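You operate a simulated robot arm through the tools that you are given. There is no shell and no other tool.

The job below is to be done with a simulated two-armed robot. You get a single attempt, and the scene is never put back.

## Task
Pump 2 shots of syrup into the tea, stir it on the mug warmer and switch the warmer on.
Fine: stand the stirrer back in its pot. Set down upright: black mug.

It is judged by the outcome, as a careful person would: the job done as asked, and still so three seconds after it is handed in. It fails if anything else is knocked over, pushed out of place, dropped, spilled or broken.

## Robot
Two 7-joint arms with two-finger parallel grippers on one trunk that stands fixed in place. Base frame: the origin is at the foot of the trunk, x ahead of it, y to its left, z up; the work surface is at about z = 0.91. Lengths are in m, angles in rad, forces in N, time in s.
The left shoulder is at [0.071, 0.156, 1.18], the right one opposite. Each reaches about 1.231 m from its shoulder. Payload 3.91 kg a hand.
The TCP of each hand is the grasp point between the finger pads, 0.03 m short of the fingertips. In the tool frame z runs along the fingers and y along their closing line. Largest opening 0.11 m; finger width 0.02, thickness 0.01; the body of the gripper, 0.048 by 0.112 m, starts 0.055 m behind the TCP.
Orientation is told as [roll, pitch, yaw] about the base's x, y, z axes, in that order, counted from this pose: with the fingers straight down and closing along the base's y, the tool's x points along the base's -x, its y along +y and its z along -z.

## Interface
- The arms move only by the tool servo_tool. It takes "left_motion", "right_motion" or both (then of equal length, played together; a hand with none holds still); each is text: rows parted by semicolons, each of 6 numbers parted by spaces: the shift along the base's x, y, z in m, then the turn, a rotation vector about the base's x, y, z in rad. In form: x y z ax ay az; .... A call has 1 to 20 rows; each row shifts and turns the commanded pose from where the row before left it. "left_claw" and "right_claw" are, for a hand that has rows, the gripper command, from -1 (shut) to 1 (fully open), values between in proportion, set as the call begins (left out, the last holds). Rows are played at 5 a second. More than 0.05 m and 0.15 rad between two rows, or a gripper value outside its range, and nothing of the call is played. Where a pose cannot be reached the arm comes as near as it can. A force on the tool above 40 N (or 10 N above the force at the start of the call, whichever is more), or a blocked arm, ends the call early, and 0.2 s more pass. Each finger travels about 0.108 m/s and halts on what it meets, pressing with about 35 N; the grip force reading is that of the motor and also rises with nothing between the fingers. The clock runs only during rows and for 0.2 s after the last one: add rows that do not move to give the fingers time. The reply holds the time, the measured pose of the TCP, the force on the tool along the base axes, the opening and the grip force, in the units named above and with some noise, with the torque about the TCP (base axes, N m) and any sound that the robot's microphone picked up.
- Cameras (640 x 400 px; columns grow to the right, rows downward): "scene" is now at [0.1242, 0.0476, 1.4344]; the picture's right is [0.48, -0.88, 0.00], its down [-0.35, -0.19, -0.91] and it looks along [0.80, 0.44, -0.40] (base axes); focal length 311 px, centre (320, 200). "left" rides on the left gripper at [0.072, -0.017, -0.103] in its tool frame; the picture's right is [0.23, 0.97, 0.00], its down [-0.76, 0.18, -0.62] and it looks along [-0.61, 0.14, 0.78] (tool axes); focal length 222 px, centre (320, 200). "right" rides on the right gripper at [0.072, 0.017, -0.103] in its tool frame; the picture's right is [-0.23, 0.97, 0.00], its down [-0.76, -0.18, -0.62] and it looks along [-0.61, -0.14, 0.78] (tool axes); focal length 222 px, centre (320, 200). There is no depth. A picture from a camera that has moved, and an enlarged one, comes with that camera's place and axes in the base frame and with its lens. The place of the scene camera against the robot may be out by one fixed shift of up to 0.012 m in any direction.
- snapshot(camera): a new picture of that camera. The clock stands still meanwhile.
- move_column(by): slides the trunk up (or, below 0, down) by that many m; the arms and the scene camera ride with it, the base frame stays. It gives what a move gives, with no picture.
- aim_head(pan, tilt): turns the head with the scene camera to pan (to the left, within 1.501 rad either way) and tilt (down, from -0.506 to 1.204), counted from straight ahead of the robot. It gives what a move gives.
- zoom(camera, box): a new picture of the part [left, top, right, bottom] of that camera's present view, enlarged. The clock stands still meanwhile.
- sign_off(): hands the job in; it is judged then, once.

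Places have to be worked out from the pictures, the camera data and where the tool is seen. Open the grippers and draw the arms clear of the work before you hand the job in, unless the task says otherwise.

The tools are called after "Request:" as name(argument=value, ...) on one line, values as JSON. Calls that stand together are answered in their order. servo_tool: Moves the arms, as the interface text tells. Its arguments: {"type":"object","properties":{"left_motion":{"type":"string"},"left_claw":{"type":"number"},"right_motion":{"type":"string"},"right_claw":{"type":"number"}},"required":[]} The other tools are called the same way: move_column (by) moves the trunk up or down; aim_head (pan, tilt) turns the head that bears the scene camera; snapshot (camera) takes a picture; zoom (camera, box) takes an enlarged picture of a part of a camera's view; sign_off () hands the job in.

At the start:

```text
t: 0.0
left_tcp_pos: [0.4951, 0.644, 1.3391]
left_tool_rot: [0.0, 0.0, 0.002]
left_wrist_force: [-0.6, -0.8, -0.1]
left_ft_torque: [-0.01, 0.03, 0.01]
left_width: 0.11
left_grasp_force: 0.0
right_tcp_pos: [0.8452, 0.1378, 1.3206]
right_tool_rot: [0.001, 0.0, -0.001]
right_wrist_force: [0.5, 0.0, -0.1]
right_ft_torque: [0.03, 0.03, 0.01]
right_width: 0.1099
right_grasp_force: 0.1
trunk travel left (down, up): [-0.625, 0.315]
head pan, tilt (commanded): [0.503, 0.415]
```

scene: 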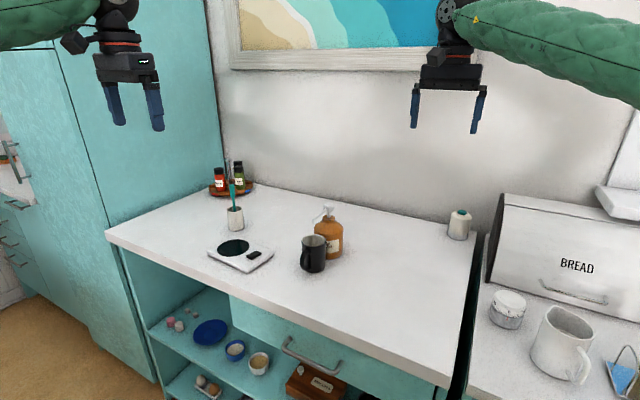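
right: 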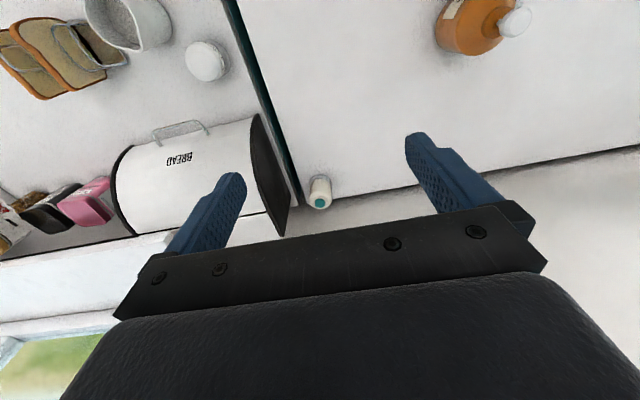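
left: 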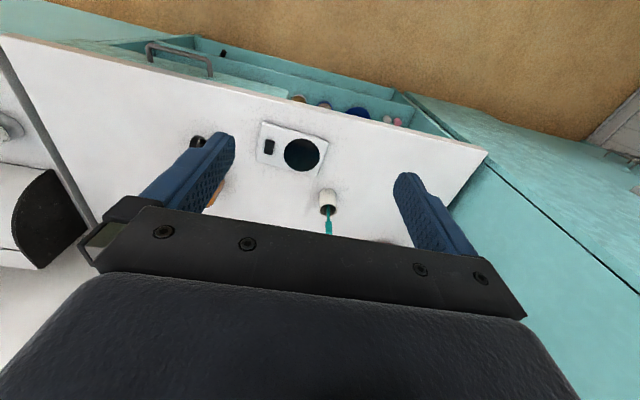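

The scene shows a white worktop with the mug warmer (white plate with dark disc), black mug, amber syrup pump bottle and the stirrer in its pot. I'll zoom in to see the details.

Request:
zoom(camera="scene", box=[180, 140, 380, 290])

Request:
zoom(camera="left", box=[180, 90, 380, 250])

Request:
zoom(camera="right", box=[400, 0, 640, 150])

```text
2.67 times, centred on (280, 215) of scene
camera zoom: at [0.1242, 0.0476, 1.4344], right [0.48, -0.88, 0.0], down [-0.35, -0.19, -0.91], along [0.8, 0.44, -0.4], focal length 828 px, centre (427, 160)
```

zoom: 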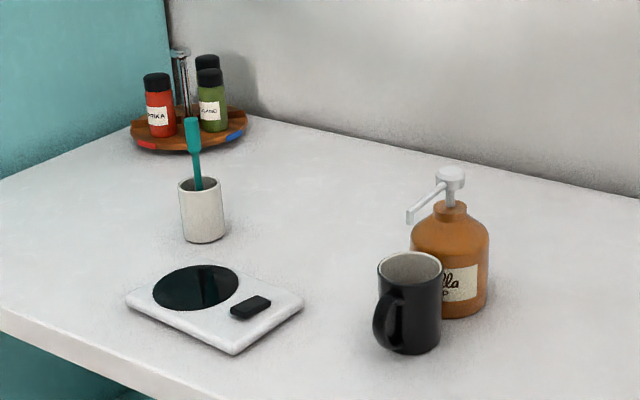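

```text
2.50 times, centred on (280, 170) of left
camera zoom: at [0.4243, 0.6259, 1.4427], right [-0.23, 0.97, 0.0], down [0.76, 0.18, 0.62], along [0.61, 0.14, -0.78], focal length 555 px, centre (420, 275)
```

zoom: 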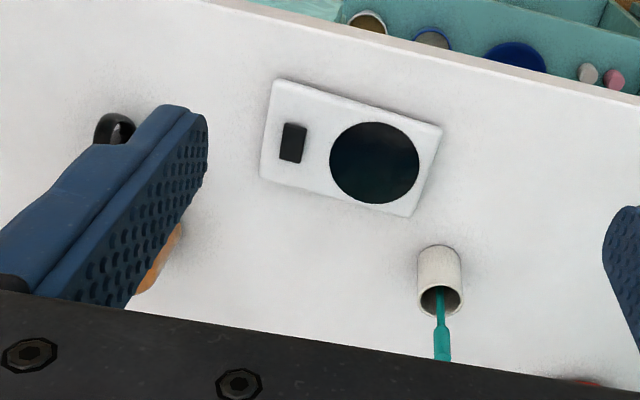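

```text
2.67 times, centred on (520, 75) of right
camera zoom: at [0.7726, 0.156, 1.424], right [0.23, 0.97, 0.0], down [0.76, -0.18, 0.62], along [0.61, -0.14, -0.78], focal length 592 px, centre (-213, 533)
```

zoom: 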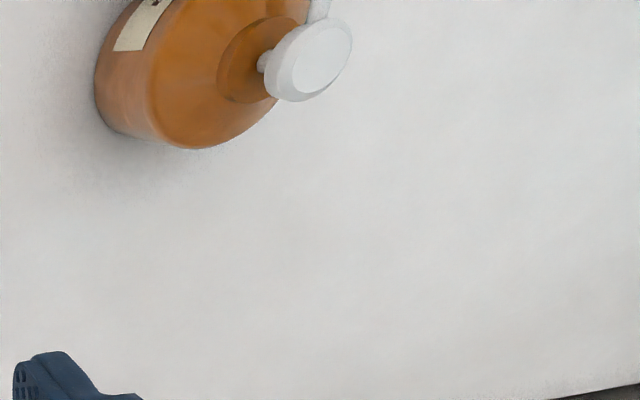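

The mug looks to be near (0.74, 0.40), the bottle near (0.83, 0.40), the warmer disc near (0.69, 0.64), its switch near (0.69, 0.56) and the pot near (0.81, 0.74). I'll move the left hand above and in front of the mug for a closer look.

Request:
servo_tool(left_motion="0 -0.037 -0.018 0 0 0; 0 -0.037 -0.018 0 0 0; 0 -0.037 -0.018 0 0 0; 0 -0.037 -0.018 0 0 0; 0 -0.037 -0.018 0 0 0; 0 -0.037 -0.018 0 0 0")

Request:
snapshot(camera="left")

Request:
snapshot(camera="scene")

```text
t: 1.4
left_tcp_pos: [0.4946, 0.4164, 1.2284]
left_tool_rot: [0.002, 0.003, 0.001]
left_wrist_force: [-0.6, 0.2, 0.9]
left_ft_torque: [0.02, 0.0, -0.03]
left_width: 0.11
left_grasp_force: 0.2
right_tcp_pos: [0.8464, 0.1368, 1.3202]
right_tool_rot: [0.002, 0.003, 0.0]
right_wrist_force: [-0.2, 0.5, 0.4]
right_ft_torque: [0.03, 0.0, 0.01]
right_width: 0.1098
right_grasp_force: 0.1
trunk travel left (down, up): [-0.625, 0.315]
head pan, tilt (commanded): [0.503, 0.415]
```

```text
taken
camera left: at [0.4238, 0.3985, 1.3339], right [-0.23, 0.97, 0.0], down [0.76, 0.18, 0.62], along [0.61, 0.14, -0.78], focal length 222 px, centre (320, 200)
```

left: 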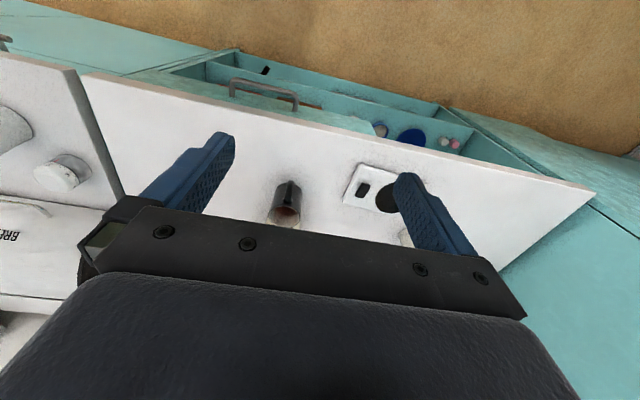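

```text
taken
camera scene: at [0.1251, 0.046, 1.4343], right [0.48, -0.88, 0.0], down [-0.35, -0.19, -0.91], along [0.8, 0.44, -0.4], focal length 311 px, centre (320, 200)
```

scene: 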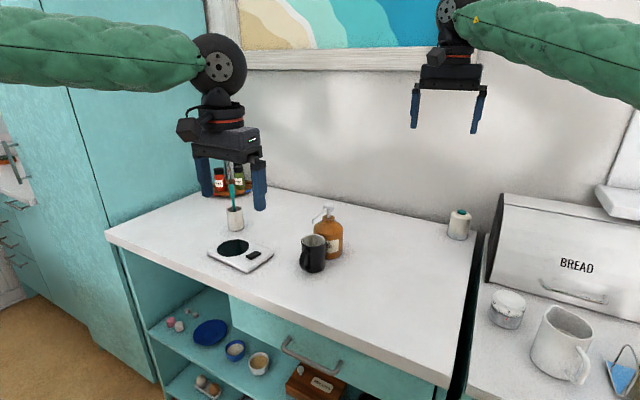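

The gripper body hides the bottle, so I'll move the left hand further forward and above the mug and bottle.

Request:
servo_tool(left_motion="0.045 0 0.004 0 0 0; 0.045 0 0.004 0 0 0; 0.045 0 0.004 0 0 0; 0.045 0 0.004 0 0 0; 0.045 0 0.004 0 0 0")

Request:
snapshot(camera="left")

Request:
zoom(camera="left", box=[220, 50, 420, 200])

```text
t: 2.6
left_tcp_pos: [0.7218, 0.4218, 1.2533]
left_tool_rot: [0.001, 0.002, 0.002]
left_wrist_force: [-0.3, 0.1, -0.5]
left_ft_torque: [0.02, 0.0, -0.01]
left_width: 0.1096
left_grasp_force: 0.0
right_tcp_pos: [0.8467, 0.1396, 1.3193]
right_tool_rot: [0.0, 0.004, -0.002]
right_wrist_force: [0.9, 0.5, 0.7]
right_ft_torque: [0.02, -0.01, -0.01]
right_width: 0.11
right_grasp_force: 0.1
trunk travel left (down, up): [-0.625, 0.315]
head pan, tilt (commanded): [0.503, 0.415]
```

```text
taken
camera left: at [0.6524, 0.4037, 1.3575], right [-0.23, 0.97, 0.0], down [0.76, 0.18, 0.62], along [0.61, 0.14, -0.78], focal length 222 px, centre (320, 200)
```

left: 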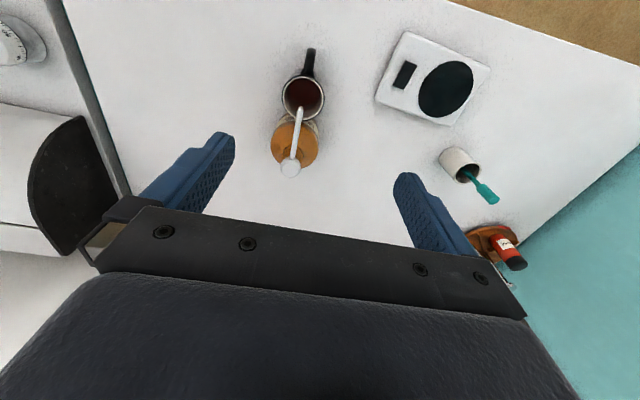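

```text
2.67 times, centred on (320, 125) of left
camera zoom: at [0.6524, 0.4037, 1.3575], right [-0.23, 0.97, 0.0], down [0.76, 0.18, 0.62], along [0.61, 0.14, -0.78], focal length 592 px, centre (320, 400)
```

zoom: 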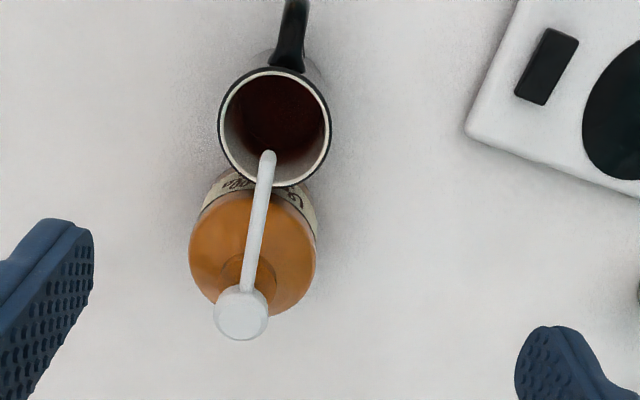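

The left view shows the pump's nozzle tip (~0.75, 0.40) already over the middle of the mug, whose rim is centred near (0.745, 0.399) with tea inside and the handle pointing toward the robot. The knob is near (0.828, 0.399, 1.067). I'll move the left hand off to look at the warmer and pot.

Request:
servo_tool(left_motion="-0.02 0.04 0 0 0 0; -0.02 0.04 0 0 0 0; -0.02 0.04 0 0 0 0; -0.02 0.04 0 0 0 0; -0.02 0.04 0 0 0 0; -0.02 0.04 0 0 0 0")

Request:
snapshot(camera="left")

Request:
zoom(camera="left", box=[240, 60, 400, 200])

Request:
zoom(camera="scene", box=[200, 230, 290, 280])

Request:
zoom(camera="scene", box=[290, 195, 360, 280])

```text
t: 4.0
left_tcp_pos: [0.5995, 0.6644, 1.2483]
left_tool_rot: [-0.002, 0.001, 0.0]
left_wrist_force: [-0.7, 0.2, 0.3]
left_ft_torque: [-0.02, 0.0, -0.03]
left_width: 0.11
left_grasp_force: 0.0
right_tcp_pos: [0.8454, 0.1399, 1.3212]
right_tool_rot: [-0.002, 0.0, -0.001]
right_wrist_force: [0.3, 0.4, 0.7]
right_ft_torque: [-0.01, -0.04, -0.02]
right_width: 0.1103
right_grasp_force: 0.1
trunk travel left (down, up): [-0.625, 0.315]
head pan, tilt (commanded): [0.503, 0.415]
```

```text
taken
camera left: at [0.5286, 0.6466, 1.3528], right [-0.23, 0.97, 0.0], down [0.76, 0.18, 0.62], along [0.61, 0.14, -0.78], focal length 222 px, centre (320, 200)
```

left: 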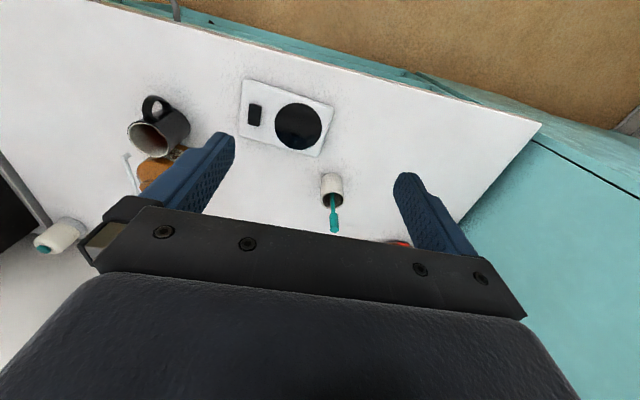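

```text
2.86 times, centred on (320, 130) of left
camera zoom: at [0.5286, 0.6466, 1.3528], right [-0.23, 0.97, 0.0], down [0.76, 0.18, 0.62], along [0.61, 0.14, -0.78], focal length 635 px, centre (320, 400)
```

zoom: 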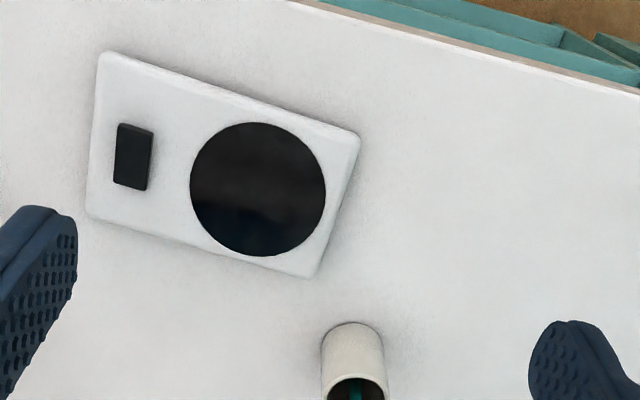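

```text
7.11 times, centred on (245, 255) of scene
camera zoom: at [0.1232, 0.0494, 1.4345], right [0.48, -0.88, 0.0], down [-0.35, -0.2, -0.91], along [0.8, 0.44, -0.4], focal length 2209 px, centre (853, -191)
```

zoom: 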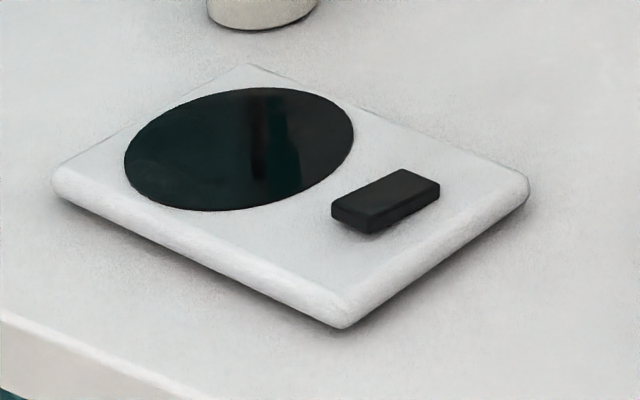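

```text
4.71 times, centred on (325, 238) of scene
camera zoom: at [0.1232, 0.0494, 1.4345], right [0.48, -0.88, 0.0], down [-0.35, -0.2, -0.91], along [0.8, 0.44, -0.4], focal length 1462 px, centre (296, 24)
```

zoom: 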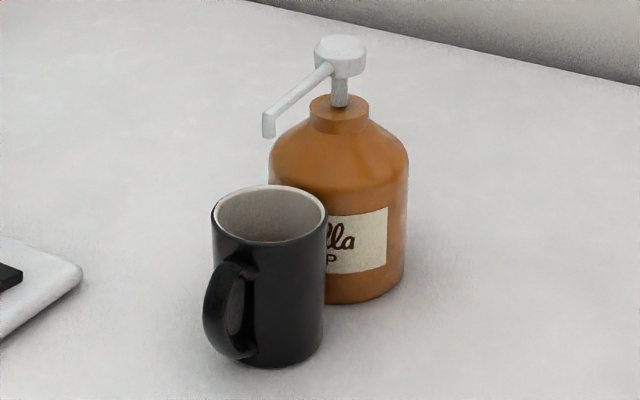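

The nozzle tip overhangs the mug well, so I'll pump with the mug where it is. I'll bring the right hand, closed, over the pump knob at (0.828, 0.399) while staying high.

Request:
servo_tool(right_motion="-0.003 0.0435 0 0 0 0; -0.003 0.0435 0 0 0 0; -0.003 0.0435 0 0 0 0; -0.003 0.0435 0 0 0 0; -0.003 0.0435 0 0 0 0; -0.002 0.0437 0 0 0 0; 0 0 -0.04 0 0 0; 0 0 -0.04 0 0 0; 0 0 -0.04 0 0 0; 0 0 0 0 0 0", right_claw=-1)

Request:
snapshot(camera="right")

Request:
zoom(camera="scene", box=[280, 130, 400, 280])

Request:
snapshot(camera="left")

```text
t: 6.2
left_tcp_pos: [0.5998, 0.6639, 1.2487]
left_tool_rot: [0.001, -0.001, 0.0]
left_wrist_force: [-0.1, -0.4, 0.1]
left_ft_torque: [0.01, -0.04, -0.01]
left_width: 0.1101
left_grasp_force: 0.1
right_tcp_pos: [0.8296, 0.3612, 1.1996]
right_tool_rot: [0.0, 0.0, 0.0]
right_wrist_force: [0.3, 1.3, 0.1]
right_ft_torque: [0.04, 0.0, -0.01]
right_width: 0.0
right_grasp_force: 35.1
right hand out of reach, approached as far as the arm can: row 6
trunk travel left (down, up): [-0.625, 0.315]
head pan, tilt (commanded): [0.503, 0.415]
```

```text
taken
camera right: at [0.7567, 0.3796, 1.3036], right [0.23, 0.97, 0.0], down [0.76, -0.18, 0.62], along [0.61, -0.14, -0.78], focal length 222 px, centre (320, 200)
```

right: 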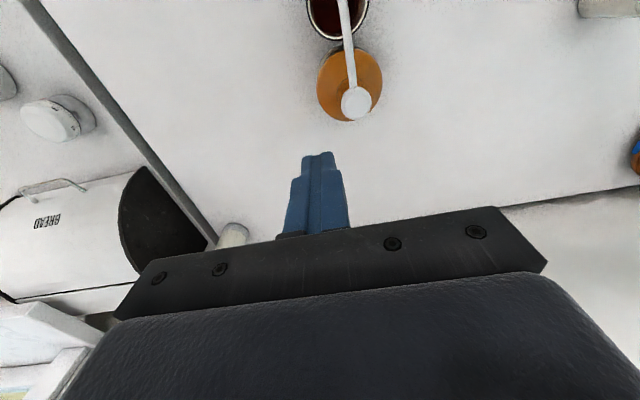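

```text
2.67 times, centred on (340, 205) of scene
camera zoom: at [0.1235, 0.0482, 1.4345], right [0.48, -0.88, 0.0], down [-0.35, -0.2, -0.91], along [0.8, 0.44, -0.4], focal length 828 px, centre (267, 187)
```

zoom: 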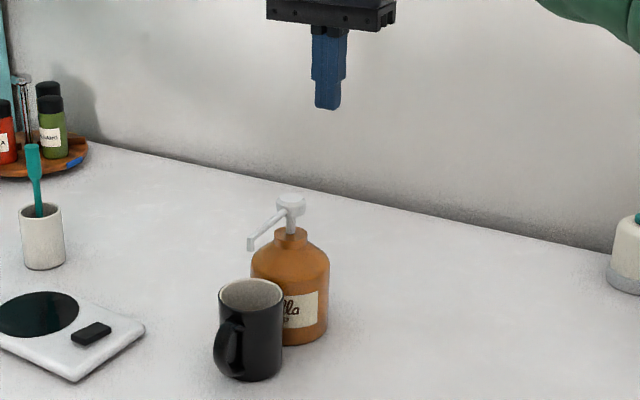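

```text
taken
camera left: at [0.5287, 0.6454, 1.3534], right [-0.23, 0.97, 0.0], down [0.76, 0.18, 0.62], along [0.61, 0.14, -0.78], focal length 222 px, centre (320, 200)
```

left: 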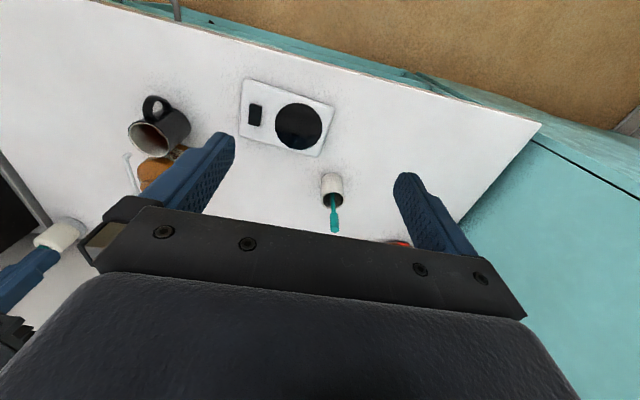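

The right arm runs out of reach at y≈0.36, but its picture confirms the knob at (0.827, 0.3995). The left arm reaches there easily, so I'll withdraw the right hand and pump with the left one.

Request:
servo_tool(right_motion="0 0 0.04 0 0 0; 0 -0.01 0.04 0 0 0; 0 -0.045 0.04 0 0 0; 0 -0.045 0 0 0 0; 0 -0.045 0 0 0 0; 0 -0.045 0 0 0 0; 0 -0.045 0 0 0 0; 0 -0.045 0 0 0 0")

```text
refused: row 3 steps farther than a row can; nothing moved
```

The third row's combined step was over 0.05 m, so I'll split it into smaller steps.

Request:
servo_tool(right_motion="0 0 0.04 0 0 0; 0 0 0.04 0 0 0; 0 0 0.04 0 0 0; 0 -0.045 0 0 0 0; 0 -0.045 0 0 0 0; 0 -0.045 0 0 0 0; 0 -0.045 0 0 0 0; 0 -0.045 0 0 0 0; 0 -0.045 0 0 0 0")

Request:
servo_tool(left_motion="0.03 -0.034 0 0 0 0; 0.03 -0.034 0 0 0 0; 0.03 -0.034 0 0 0 0; 0.03 -0.034 0 0 0 0; 0.03 -0.034 0 0 0 0; 0.03 -0.034 0 0 0 0; 0.03 -0.034 0 0 0 0; 0.0177 -0.0268 0 0 0 0; 0 0 -0.02 0 0 0; 0 0 -0.02 0 0 0; 0 0 0 0 0 0", left_claw=-1)

Request:
snapshot(camera="left")

Request:
zoom(camera="scene", box=[260, 130, 400, 280])

```text
t: 8.2
left_tcp_pos: [0.6005, 0.6609, 1.25]
left_tool_rot: [0.003, -0.001, -0.001]
left_wrist_force: [0.4, -0.4, 0.5]
left_ft_torque: [0.02, 0.03, -0.02]
left_width: 0.1099
left_grasp_force: 0.0
right_tcp_pos: [0.8346, 0.088, 1.3195]
right_tool_rot: [0.003, 0.001, 0.002]
right_wrist_force: [-1.5, 0.3, 1.4]
right_ft_torque: [0.01, -0.02, -0.01]
right_width: 0.0
right_grasp_force: 35.0
trunk travel left (down, up): [-0.625, 0.315]
head pan, tilt (commanded): [0.503, 0.415]
```

```text
t: 10.6
left_tcp_pos: [0.8283, 0.3974, 1.2109]
left_tool_rot: [0.001, 0.0, 0.001]
left_wrist_force: [-0.5, 0.7, 0.4]
left_ft_torque: [0.02, -0.01, 0.01]
left_width: 0.0
left_grasp_force: 35.2
right_tcp_pos: [0.8351, 0.09, 1.3205]
right_tool_rot: [0.001, 0.0, 0.0]
right_wrist_force: [-0.3, -0.1, 0.1]
right_ft_torque: [0.01, -0.02, -0.01]
right_width: 0.0001
right_grasp_force: 34.9
trunk travel left (down, up): [-0.625, 0.315]
head pan, tilt (commanded): [0.503, 0.415]
```

```text
taken
camera left: at [0.7567, 0.3798, 1.3143], right [-0.23, 0.97, 0.0], down [0.76, 0.18, 0.62], along [0.61, 0.14, -0.78], focal length 222 px, centre (320, 200)
```

left: 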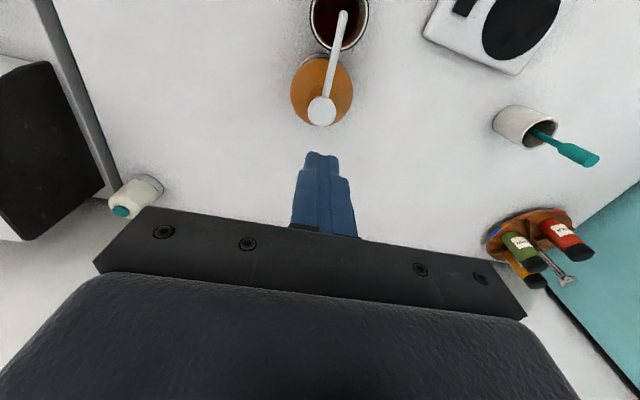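

```text
2.67 times, centred on (330, 205) of scene
camera zoom: at [0.124, 0.0472, 1.4345], right [0.48, -0.88, 0.0], down [-0.35, -0.19, -0.91], along [0.8, 0.44, -0.4], focal length 828 px, centre (293, 187)
```

zoom: 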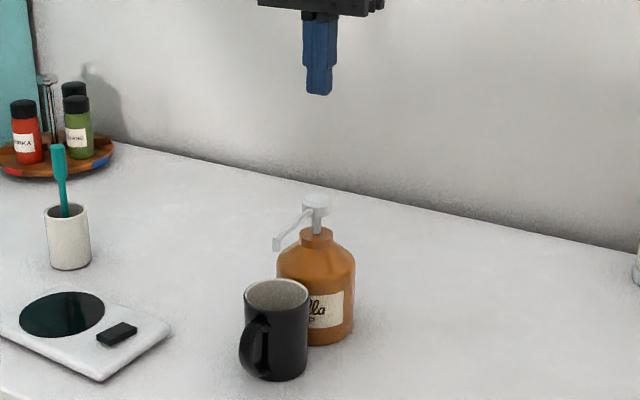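

The knob computes to (0.828, 0.399), directly under the closed fingertips. I'll come down to about 1 cm above it.

Request:
servo_tool(left_motion="0 0.001 -0.025 0 0 0; 0 0 -0.025 0 0 0; 0 0 -0.025 0 0 0; 0 0 -0.022 0 0 0; 0 0 0 0 0 0")

Request:
snapshot(camera="left")

Request:
zoom(camera="scene", box=[285, 170, 365, 280])

```text
t: 11.8
left_tcp_pos: [0.8257, 0.398, 1.1111]
left_tool_rot: [0.0, 0.0, 0.0]
left_wrist_force: [0.7, 0.1, -0.6]
left_ft_torque: [-0.01, 0.0, 0.02]
left_width: 0.0002
left_grasp_force: 35.0
right_tcp_pos: [0.8336, 0.0905, 1.3201]
right_tool_rot: [0.001, 0.0, 0.0]
right_wrist_force: [-0.3, 0.6, -0.2]
right_ft_torque: [0.01, 0.02, 0.0]
right_width: 0.0
right_grasp_force: 34.9
trunk travel left (down, up): [-0.625, 0.315]
head pan, tilt (commanded): [0.503, 0.415]
```

```text
taken
camera left: at [0.7547, 0.3794, 1.2152], right [-0.23, 0.97, 0.0], down [0.76, 0.18, 0.62], along [0.61, 0.14, -0.78], focal length 222 px, centre (320, 200)
```

left: 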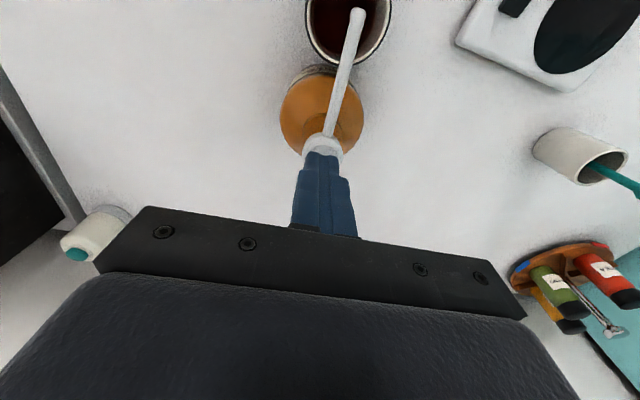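

```text
3.64 times, centred on (325, 225) of scene
camera zoom: at [0.1238, 0.0472, 1.4345], right [0.48, -0.88, 0.0], down [-0.35, -0.19, -0.91], along [0.8, 0.44, -0.4], focal length 1130 px, centre (302, 109)
```

zoom: 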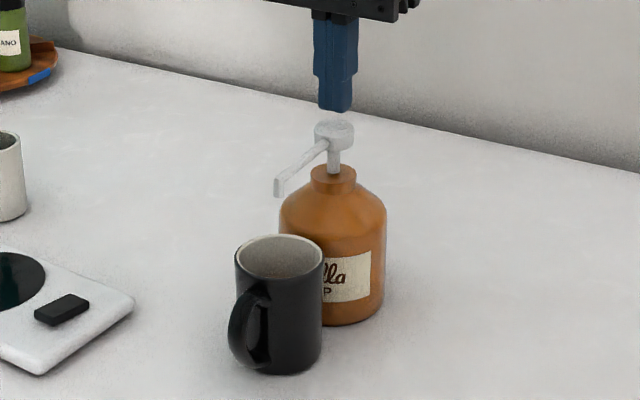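

The fingertips are aligned about 1 cm above the knob. Now I'll press slowly and watch force and sound.

Request:
servo_tool(left_motion="0 0 -0.004 0 0 0; 0 0 -0.004 0 0 0; 0 0 -0.004 0 0 0; 0 0 -0.003 0 0 0; 0 0 -0.003 0 0 0; 0 0 0 0 0 0")

Request:
zoom(camera="scene", box=[285, 170, 365, 280])

```text
t: 13.2
left_tcp_pos: [0.828, 0.3976, 1.0941]
left_tool_rot: [0.001, 0.0, 0.001]
left_wrist_force: [0.3, 0.9, 2.8]
left_ft_torque: [0.04, -0.01, 0.0]
left_width: 0.0
left_grasp_force: 35.2
right_tcp_pos: [0.8343, 0.0912, 1.3193]
right_tool_rot: [-0.001, 0.0, -0.002]
right_wrist_force: [-0.2, 0.2, -0.8]
right_ft_torque: [0.01, -0.02, -0.02]
right_width: 0.0001
right_grasp_force: 35.1
trunk travel left (down, up): [-0.625, 0.315]
head pan, tilt (commanded): [0.503, 0.415]
```

```text
3.64 times, centred on (325, 225) of scene
camera zoom: at [0.1243, 0.0474, 1.4344], right [0.48, -0.88, 0.0], down [-0.35, -0.19, -0.91], along [0.8, 0.44, -0.4], focal length 1130 px, centre (302, 109)
```

zoom: 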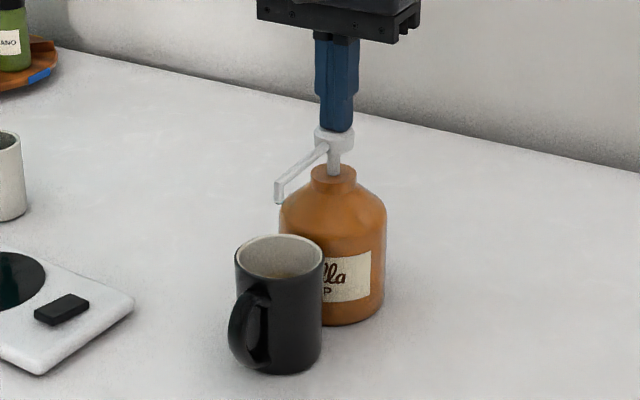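

Contact is made (about 3 N) and the knob has begun to sink. I'll continue the stroke down.

Request:
servo_tool(left_motion="0 0 -0.003 0 0 0; 0 0 -0.003 0 0 0; 0 0 -0.003 0 0 0; 0 0 -0.003 0 0 0")

Request:
zoom(camera="scene", box=[285, 170, 365, 280])

```text
t: 14.2
left_tcp_pos: [0.8274, 0.3976, 1.0853]
left_tool_rot: [0.0, -0.001, -0.001]
left_wrist_force: [5.7, -0.5, 16.2]
left_ft_torque: [0.02, -0.23, -0.05]
left_width: 0.0
left_grasp_force: 34.9
right_tcp_pos: [0.8334, 0.0898, 1.3194]
right_tool_rot: [-0.001, 0.0, 0.0]
right_wrist_force: [0.1, 0.8, 0.3]
right_ft_torque: [-0.02, 0.03, 0.02]
right_width: 0.0002
right_grasp_force: 34.7
trunk travel left (down, up): [-0.625, 0.315]
head pan, tilt (commanded): [0.503, 0.415]
```

```text
3.64 times, centred on (325, 225) of scene
camera zoom: at [0.1236, 0.0466, 1.4347], right [0.48, -0.88, 0.0], down [-0.35, -0.19, -0.92], along [0.8, 0.44, -0.4], focal length 1130 px, centre (302, 109)
```

zoom: 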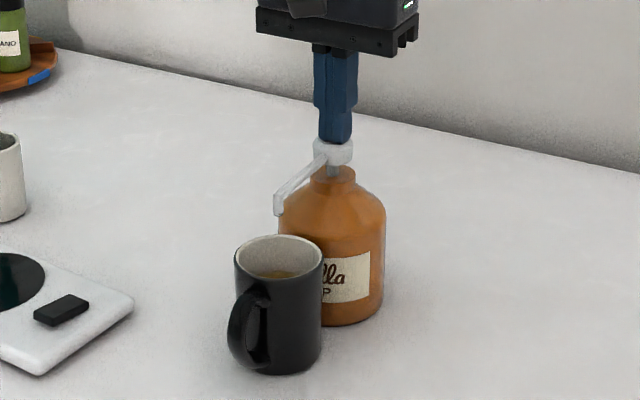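

The knob is well down with 16 N of force, and the tea shows a brown patch. I'll press slightly further to find the end of the stroke.

Request:
servo_tool(left_motion="0 0 -0.002 0 0 0; 0 0 -0.002 0 0 0; 0 0 0 0 0 0")

Request:
zoom(camera="scene", box=[285, 170, 365, 280])

Request:
snapshot(camera="left")

```text
t: 15.2
left_tcp_pos: [0.8276, 0.398, 1.0841]
left_tool_rot: [-0.003, -0.008, 0.0]
left_wrist_force: [1.4, -0.4, 22.0]
left_ft_torque: [0.04, 0.01, 0.03]
left_width: 0.0
left_grasp_force: 35.3
right_tcp_pos: [0.8339, 0.0903, 1.3203]
right_tool_rot: [0.0, -0.001, 0.0]
right_wrist_force: [-0.8, 0.0, -0.1]
right_ft_torque: [0.01, 0.0, -0.04]
right_width: 0.0002
right_grasp_force: 34.5
trunk travel left (down, up): [-0.625, 0.315]
head pan, tilt (commanded): [0.503, 0.415]
stopped in row 3 (left hand): the force on the tool passed its limit at 41 N (the readings are from after the stop); the commanded pose is now the measured one
```

```text
3.64 times, centred on (325, 225) of scene
camera zoom: at [0.1229, 0.047, 1.4342], right [0.48, -0.88, 0.0], down [-0.35, -0.19, -0.92], along [0.8, 0.44, -0.4], focal length 1130 px, centre (302, 109)
```

zoom: 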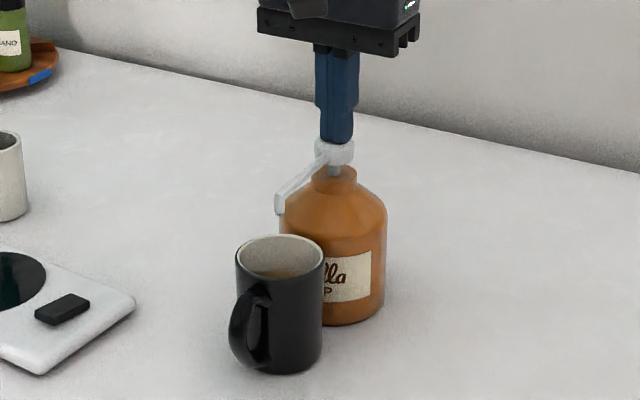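

```text
taken
camera left: at [0.7561, 0.3795, 1.1882], right [-0.23, 0.97, 0.0], down [0.76, 0.18, 0.63], along [0.61, 0.14, -0.78], focal length 222 px, centre (320, 200)
```

left: 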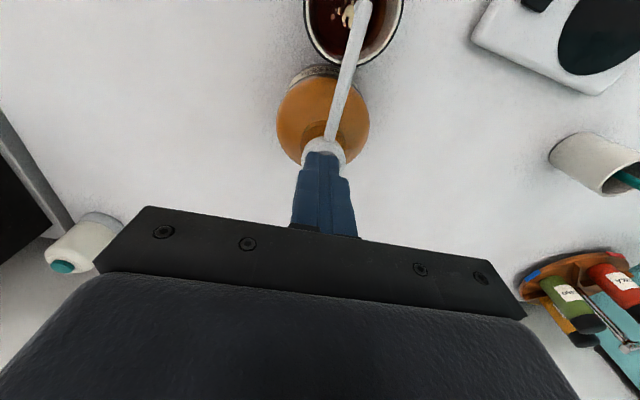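

The stroke bottomed out (force limit) and a syrup swirl shows in the tea, so shot one is delivered. I'll rise to let the pump return fully.

Request:
servo_tool(left_motion="0 0 0.004 0 0 0; 0 0 0.006 0 0 0; 0 0 0.008 0 0 0; 0 0 0.008 0 0 0; 0 0 0 0 0 0; 0 0 0 0 0 0")

Request:
zoom(camera="scene", box=[285, 170, 365, 280])

Request:
zoom(camera="left", box=[260, 0, 420, 100])

```text
t: 16.6
left_tcp_pos: [0.8277, 0.398, 1.1079]
left_tool_rot: [0.001, -0.003, -0.002]
left_wrist_force: [-0.2, 0.2, -0.9]
left_ft_torque: [-0.02, 0.03, -0.01]
left_width: 0.0
left_grasp_force: 35.0
right_tcp_pos: [0.8349, 0.0897, 1.32]
right_tool_rot: [0.0, 0.0, 0.001]
right_wrist_force: [-0.1, 0.3, -0.6]
right_ft_torque: [0.02, -0.03, -0.01]
right_width: 0.0002
right_grasp_force: 34.6
trunk travel left (down, up): [-0.625, 0.315]
head pan, tilt (commanded): [0.503, 0.415]
```

```text
3.64 times, centred on (325, 225) of scene
camera zoom: at [0.1245, 0.0474, 1.4344], right [0.48, -0.88, 0.0], down [-0.35, -0.19, -0.91], along [0.8, 0.44, -0.4], focal length 1130 px, centre (302, 109)
```

zoom: 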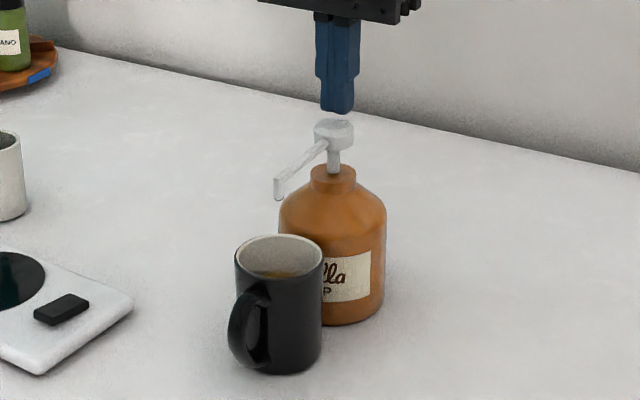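

```text
4.00 times, centred on (340, 50) of left
camera zoom: at [0.7579, 0.3794, 1.212], right [-0.23, 0.97, 0.0], down [0.76, 0.18, 0.63], along [0.61, 0.14, -0.78], focal length 888 px, centre (240, 800)
```

zoom: 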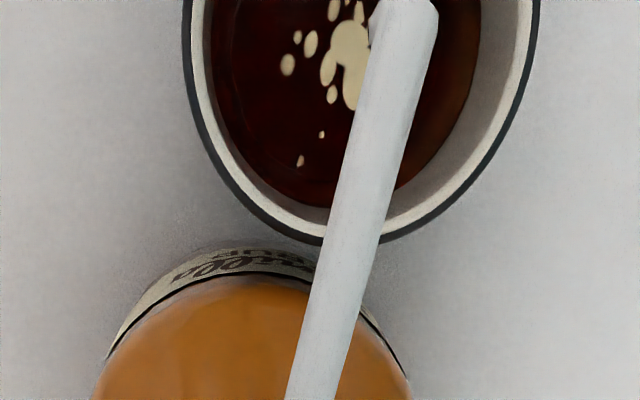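

The pump sprang back fully and one shot's syrup is in the mug. Now the second full stroke.

Request:
servo_tool(left_motion="0 0 -0.006 0 0 0; 0 0 -0.004 0 0 0; 0 0 -0.004 0 0 0; 0 0 -0.003 0 0 0; 0 0 -0.003 0 0 0; 0 0 -0.003 0 0 0; 0 0 -0.003 0 0 0; 0 0 -0.003 0 0 0; 0 0 -0.002 0 0 0; 0 0 0 0 0 0")

Request:
zoom(camera="scene", box=[285, 170, 365, 280])

Request:
zoom(camera="left", box=[260, 0, 420, 100])

```text
t: 18.4
left_tcp_pos: [0.8293, 0.3965, 1.0846]
left_tool_rot: [0.0, -0.011, 0.002]
left_wrist_force: [-4.8, 3.3, 24.1]
left_ft_torque: [0.07, 0.25, -0.07]
left_width: 0.0002
left_grasp_force: 35.3
right_tcp_pos: [0.8336, 0.0893, 1.3196]
right_tool_rot: [0.0, 0.0, 0.001]
right_wrist_force: [0.1, 0.2, -0.4]
right_ft_torque: [0.01, 0.01, -0.03]
right_width: 0.0001
right_grasp_force: 35.3
trunk travel left (down, up): [-0.625, 0.315]
head pan, tilt (commanded): [0.503, 0.415]
stopped in row 9 (left hand): the force on the tool passed its limit at 42 N (the readings are from after the stop); the commanded pose is now the measured one
```

```text
3.64 times, centred on (325, 225) of scene
camera zoom: at [0.1222, 0.0471, 1.4345], right [0.48, -0.88, 0.0], down [-0.35, -0.19, -0.92], along [0.8, 0.44, -0.4], focal length 1130 px, centre (302, 109)
```

zoom: 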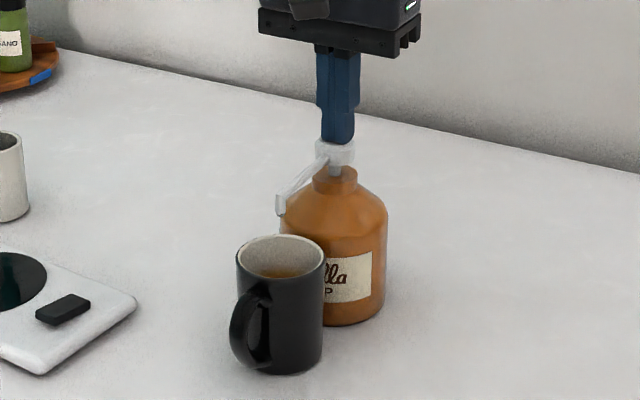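

```text
4.00 times, centred on (340, 50) of left
camera zoom: at [0.7565, 0.3795, 1.1878], right [-0.23, 0.97, 0.0], down [0.75, 0.18, 0.63], along [0.62, 0.14, -0.77], focal length 888 px, centre (240, 800)
```

zoom: 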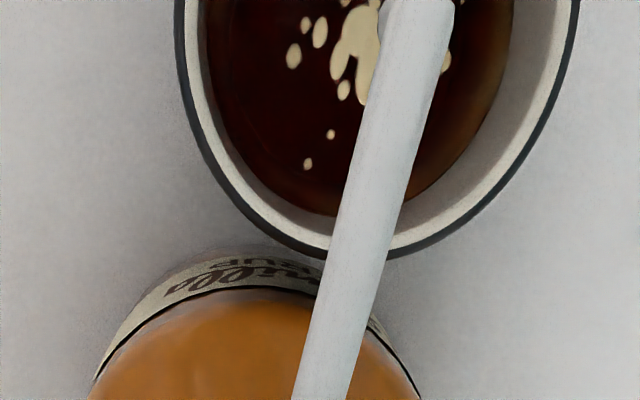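

The second stroke bottomed out again at the same height (1.084) with the syrup spot brighter in the tea. I'll raise the hand and confirm the bottle and mug haven't shifted.

Request:
servo_tool(left_motion="0 0 0.004 0 0 0; 0 0 0.006 0 0 0; 0 0 0.01 0 0 0; 0 0 0.02 0 0 0; 0 0 0.03 0 0 0; 0 0 0.04 0 0 0; 0 0 0.04 0 0 0")

Request:
servo_tool(left_motion="-0.03 0 0 0 0 0; -0.03 0 0 0 0 0; -0.04 0 0 0 0 0", left_claw=1)

Request:
zoom(camera="left", box=[220, 50, 420, 200])

Request:
snapshot(camera="scene")

```text
t: 20.0
left_tcp_pos: [0.8317, 0.3959, 1.2287]
left_tool_rot: [0.0, -0.008, 0.0]
left_wrist_force: [0.4, 0.2, -0.2]
left_ft_torque: [0.04, -0.01, 0.01]
left_width: 0.0
left_grasp_force: 34.6
right_tcp_pos: [0.8339, 0.0891, 1.3194]
right_tool_rot: [0.002, 0.0, 0.001]
right_wrist_force: [0.5, 0.2, 0.2]
right_ft_torque: [0.03, 0.0, 0.0]
right_width: 0.0
right_grasp_force: 35.0
trunk travel left (down, up): [-0.625, 0.315]
head pan, tilt (commanded): [0.503, 0.415]
```

```text
t: 20.8
left_tcp_pos: [0.7282, 0.3971, 1.2303]
left_tool_rot: [-0.001, -0.011, 0.001]
left_wrist_force: [0.6, 0.7, -0.3]
left_ft_torque: [0.01, 0.0, 0.0]
left_width: 0.11
left_grasp_force: 0.0
right_tcp_pos: [0.8333, 0.0902, 1.3191]
right_tool_rot: [0.0, -0.002, -0.001]
right_wrist_force: [-1.2, 0.3, 0.7]
right_ft_torque: [0.0, 0.0, 0.05]
right_width: 0.0
right_grasp_force: 34.5
trunk travel left (down, up): [-0.625, 0.315]
head pan, tilt (commanded): [0.503, 0.415]
```

```text
2.67 times, centred on (320, 125) of left
camera zoom: at [0.6554, 0.3791, 1.3333], right [-0.23, 0.97, 0.0], down [0.76, 0.18, 0.63], along [0.61, 0.14, -0.78], focal length 592 px, centre (320, 400)
```

zoom: 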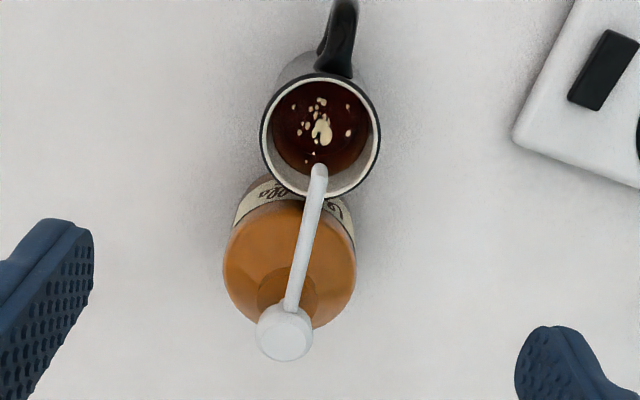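

```text
taken
camera scene: at [0.1229, 0.0481, 1.4345], right [0.48, -0.88, 0.0], down [-0.35, -0.19, -0.92], along [0.8, 0.44, -0.4], focal length 311 px, centre (320, 200)
```

scene: 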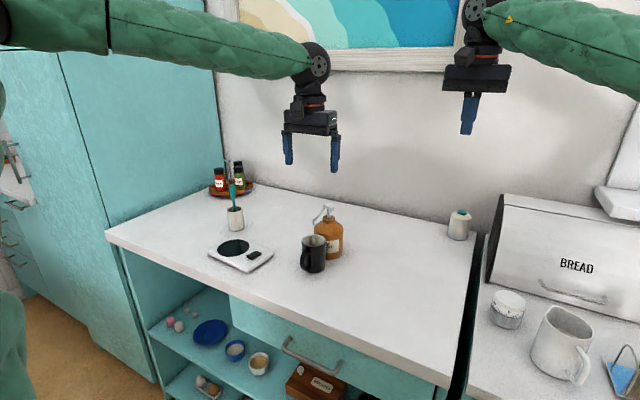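

Two shots are in the tea, and the mug (rim centre ≈ (0.745, 0.3995), handle pointing at −x) and bottle haven't moved. I'll tilt the left hand 45° with fingers pointing forward-down and back off, ready to take the mug from the robot's side beneath the nozzle.

Request:
servo_tool(left_motion="-0.018 0.0004 -0.0167 0 -0.129 0; -0.018 0.0004 -0.0167 0 -0.129 0; -0.018 0.0004 -0.0167 0 -0.129 0; -0.018 0.0004 -0.0167 0 -0.129 0; -0.018 0.0004 -0.0167 0 -0.129 0; -0.018 0.0004 -0.0167 0 -0.129 0; 0 0 0 0 0 0", left_claw=1)

Request:
snapshot(camera="left")

Request:
snapshot(camera="scene")

```text
t: 22.4
left_tcp_pos: [0.6223, 0.3995, 1.131]
left_tool_rot: [0.0, -0.783, -0.001]
left_wrist_force: [0.0, -0.5, 0.6]
left_ft_torque: [0.03, 0.0, 0.01]
left_width: 0.1099
left_grasp_force: 0.0
right_tcp_pos: [0.8358, 0.0887, 1.3192]
right_tool_rot: [0.001, 0.001, 0.001]
right_wrist_force: [0.7, 0.1, 0.5]
right_ft_torque: [0.0, 0.01, -0.02]
right_width: 0.0
right_grasp_force: 35.2
trunk travel left (down, up): [-0.625, 0.315]
head pan, tilt (commanded): [0.503, 0.415]
```

```text
taken
camera left: at [0.5001, 0.3808, 1.1538], right [-0.16, 0.97, -0.16], down [0.1, 0.18, 0.98], along [0.98, 0.14, -0.13], focal length 222 px, centre (320, 200)
```

left: 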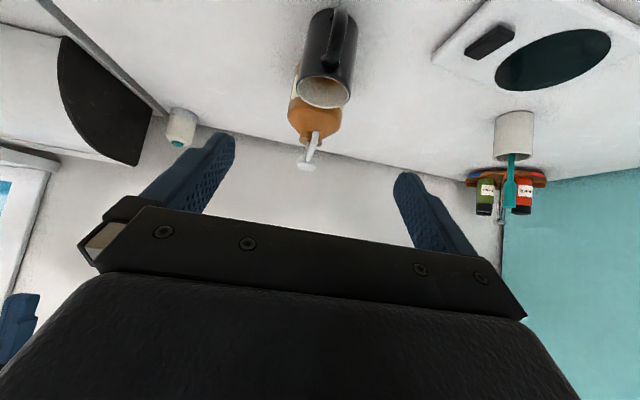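

```text
taken
camera scene: at [0.1246, 0.0461, 1.4344], right [0.48, -0.88, 0.0], down [-0.35, -0.19, -0.91], along [0.8, 0.44, -0.4], focal length 311 px, centre (320, 200)
```

scene: 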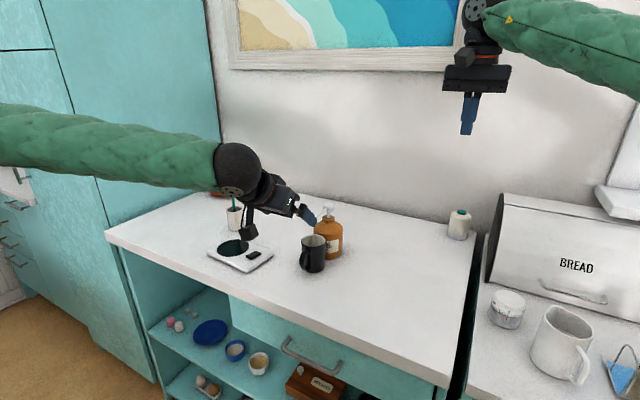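

The hand is tilted with the mug ahead between the finger lines. I'll go to the pre-grasp point and advance along the finger axis, stopping about 4 cm short to check.

Request:
servo_tool(left_motion="0.0165 0 -0.0365 0 0 0; 0.0165 0 -0.0365 0 0 0; 0.019 0 -0.019 0 0 0; 0.019 0 -0.019 0 0 0; 0.019 0 -0.019 0 0 0; 0 0 0 0 0 0")

Request:
snapshot(camera="left")

Request:
zoom(camera="scene", box=[210, 170, 370, 290])

```text
t: 23.8
left_tcp_pos: [0.7098, 0.3971, 1.0008]
left_tool_rot: [-0.002, -0.782, 0.001]
left_wrist_force: [0.7, 0.2, -0.6]
left_ft_torque: [0.02, 0.01, 0.0]
left_width: 0.11
left_grasp_force: 0.0
right_tcp_pos: [0.8339, 0.0904, 1.3203]
right_tool_rot: [-0.001, 0.0, 0.0]
right_wrist_force: [-0.5, 0.1, 0.5]
right_ft_torque: [0.01, -0.01, 0.01]
right_width: 0.0001
right_grasp_force: 34.8
trunk travel left (down, up): [-0.625, 0.315]
head pan, tilt (commanded): [0.503, 0.415]
```

```text
taken
camera left: at [0.5871, 0.3791, 1.0233], right [-0.16, 0.97, -0.16], down [0.1, 0.18, 0.98], along [0.98, 0.14, -0.13], focal length 222 px, centre (320, 200)
```

left: 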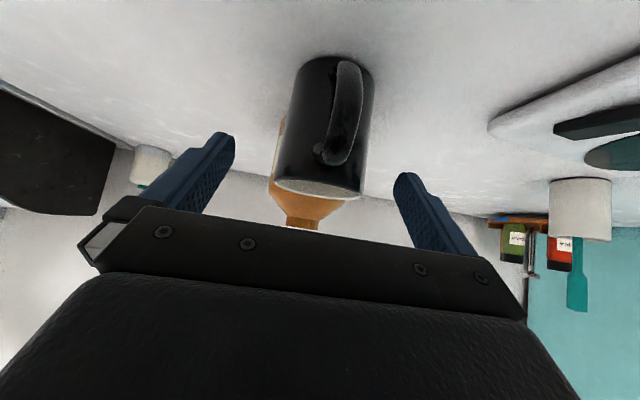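

```text
3.33 times, centred on (290, 230) of scene
camera zoom: at [0.1235, 0.0476, 1.4345], right [0.48, -0.88, 0.0], down [-0.35, -0.19, -0.91], along [0.8, 0.44, -0.4], focal length 1036 px, centre (420, 100)
```

zoom: 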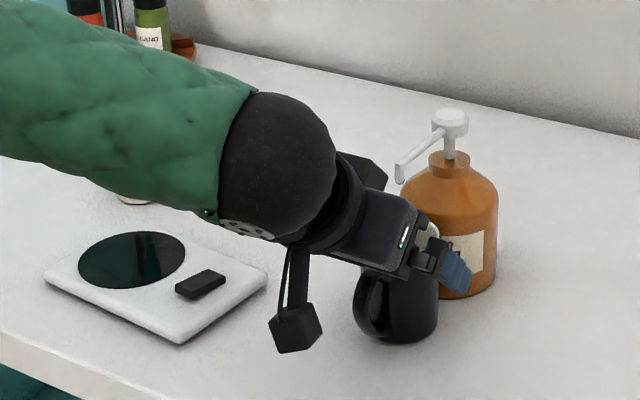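

The mug sits centred between the open fingers and the palm clears the handle. I'll advance the last 4 cm and check before closing.

Request:
servo_tool(left_motion="0.01 0.0005 -0.0093 0 0 0; 0.01 0.0005 -0.0093 0 0 0; 0.01 0.0005 -0.0093 0 0 0; 0 0 0 0 0 0")

Request:
snapshot(camera="left")

Request:
zoom(camera="scene", box=[250, 180, 370, 290])

```text
t: 24.8
left_tcp_pos: [0.7409, 0.4003, 0.9738]
left_tool_rot: [-0.002, -0.78, 0.002]
left_wrist_force: [0.7, -0.1, 0.2]
left_ft_torque: [-0.02, 0.0, -0.03]
left_width: 0.11
left_grasp_force: 0.1
right_tcp_pos: [0.8352, 0.0907, 1.3204]
right_tool_rot: [0.0, -0.001, -0.002]
right_wrist_force: [1.0, 0.4, 0.1]
right_ft_torque: [0.02, 0.02, -0.02]
right_width: 0.0
right_grasp_force: 34.7
trunk travel left (down, up): [-0.625, 0.315]
head pan, tilt (commanded): [0.503, 0.415]
```

```text
taken
camera left: at [0.6193, 0.3832, 0.9957], right [-0.16, 0.97, -0.16], down [0.1, 0.18, 0.98], along [0.98, 0.14, -0.13], focal length 222 px, centre (320, 200)
```

left: 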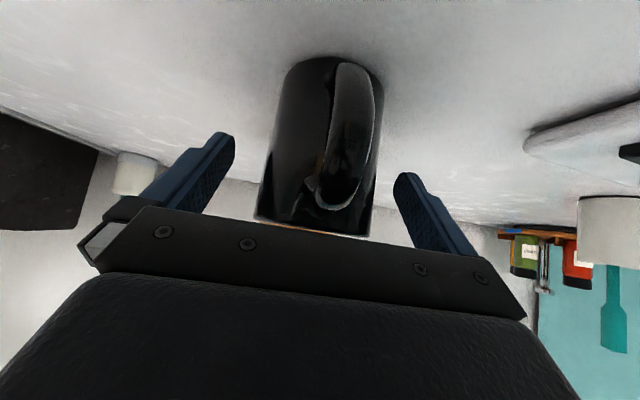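

```text
3.64 times, centred on (310, 235) of scene
camera zoom: at [0.1238, 0.0475, 1.4344], right [0.48, -0.88, 0.0], down [-0.35, -0.19, -0.91], along [0.8, 0.44, -0.4], focal length 1130 px, centre (356, 73)
```

zoom: 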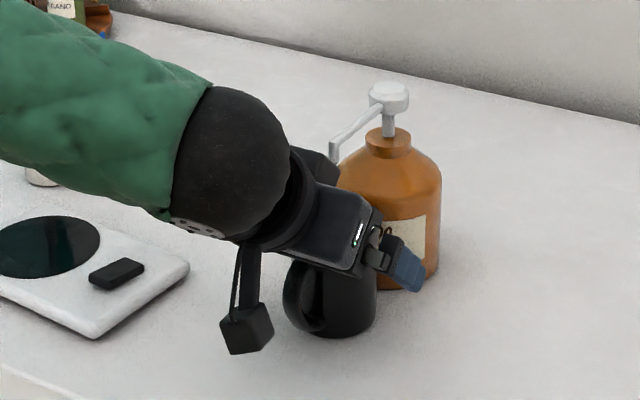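

Both fingers flank the mug with no contact forces. I'll close the fingers on the mug body.

Request:
servo_tool(left_motion="0 0 0 0 0 0; 0 0 0 0 0 0; 0 0 0 0 0 0; 0 0 0 0 0 0; 0 0 0 0 0 0", left_claw=-1)

Request:
snapshot(camera="left")

```text
t: 26.0
left_tcp_pos: [0.7425, 0.4018, 0.9733]
left_tool_rot: [0.0, -0.781, 0.002]
left_wrist_force: [0.7, -0.4, -0.5]
left_ft_torque: [0.01, -0.05, -0.02]
left_width: 0.0636
left_grasp_force: 34.8
right_tcp_pos: [0.8353, 0.0912, 1.3192]
right_tool_rot: [-0.002, 0.001, 0.001]
right_wrist_force: [-0.1, -0.4, 0.2]
right_ft_torque: [-0.01, 0.0, -0.02]
right_width: 0.0002
right_grasp_force: 35.2
trunk travel left (down, up): [-0.625, 0.315]
head pan, tilt (commanded): [0.503, 0.415]
```

```text
taken
camera left: at [0.6197, 0.383, 0.9955], right [-0.16, 0.97, -0.16], down [0.1, 0.18, 0.98], along [0.98, 0.14, -0.13], focal length 222 px, centre (320, 200)
```

left: 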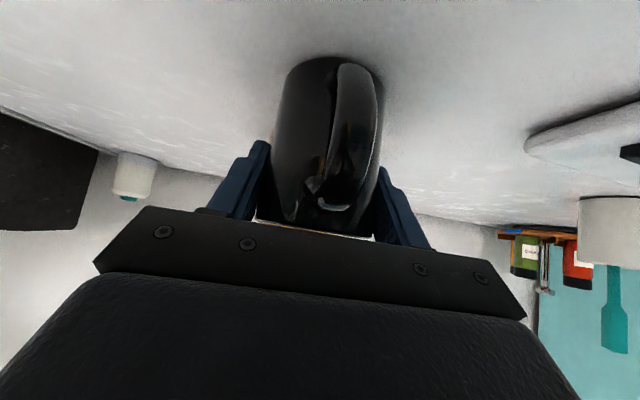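

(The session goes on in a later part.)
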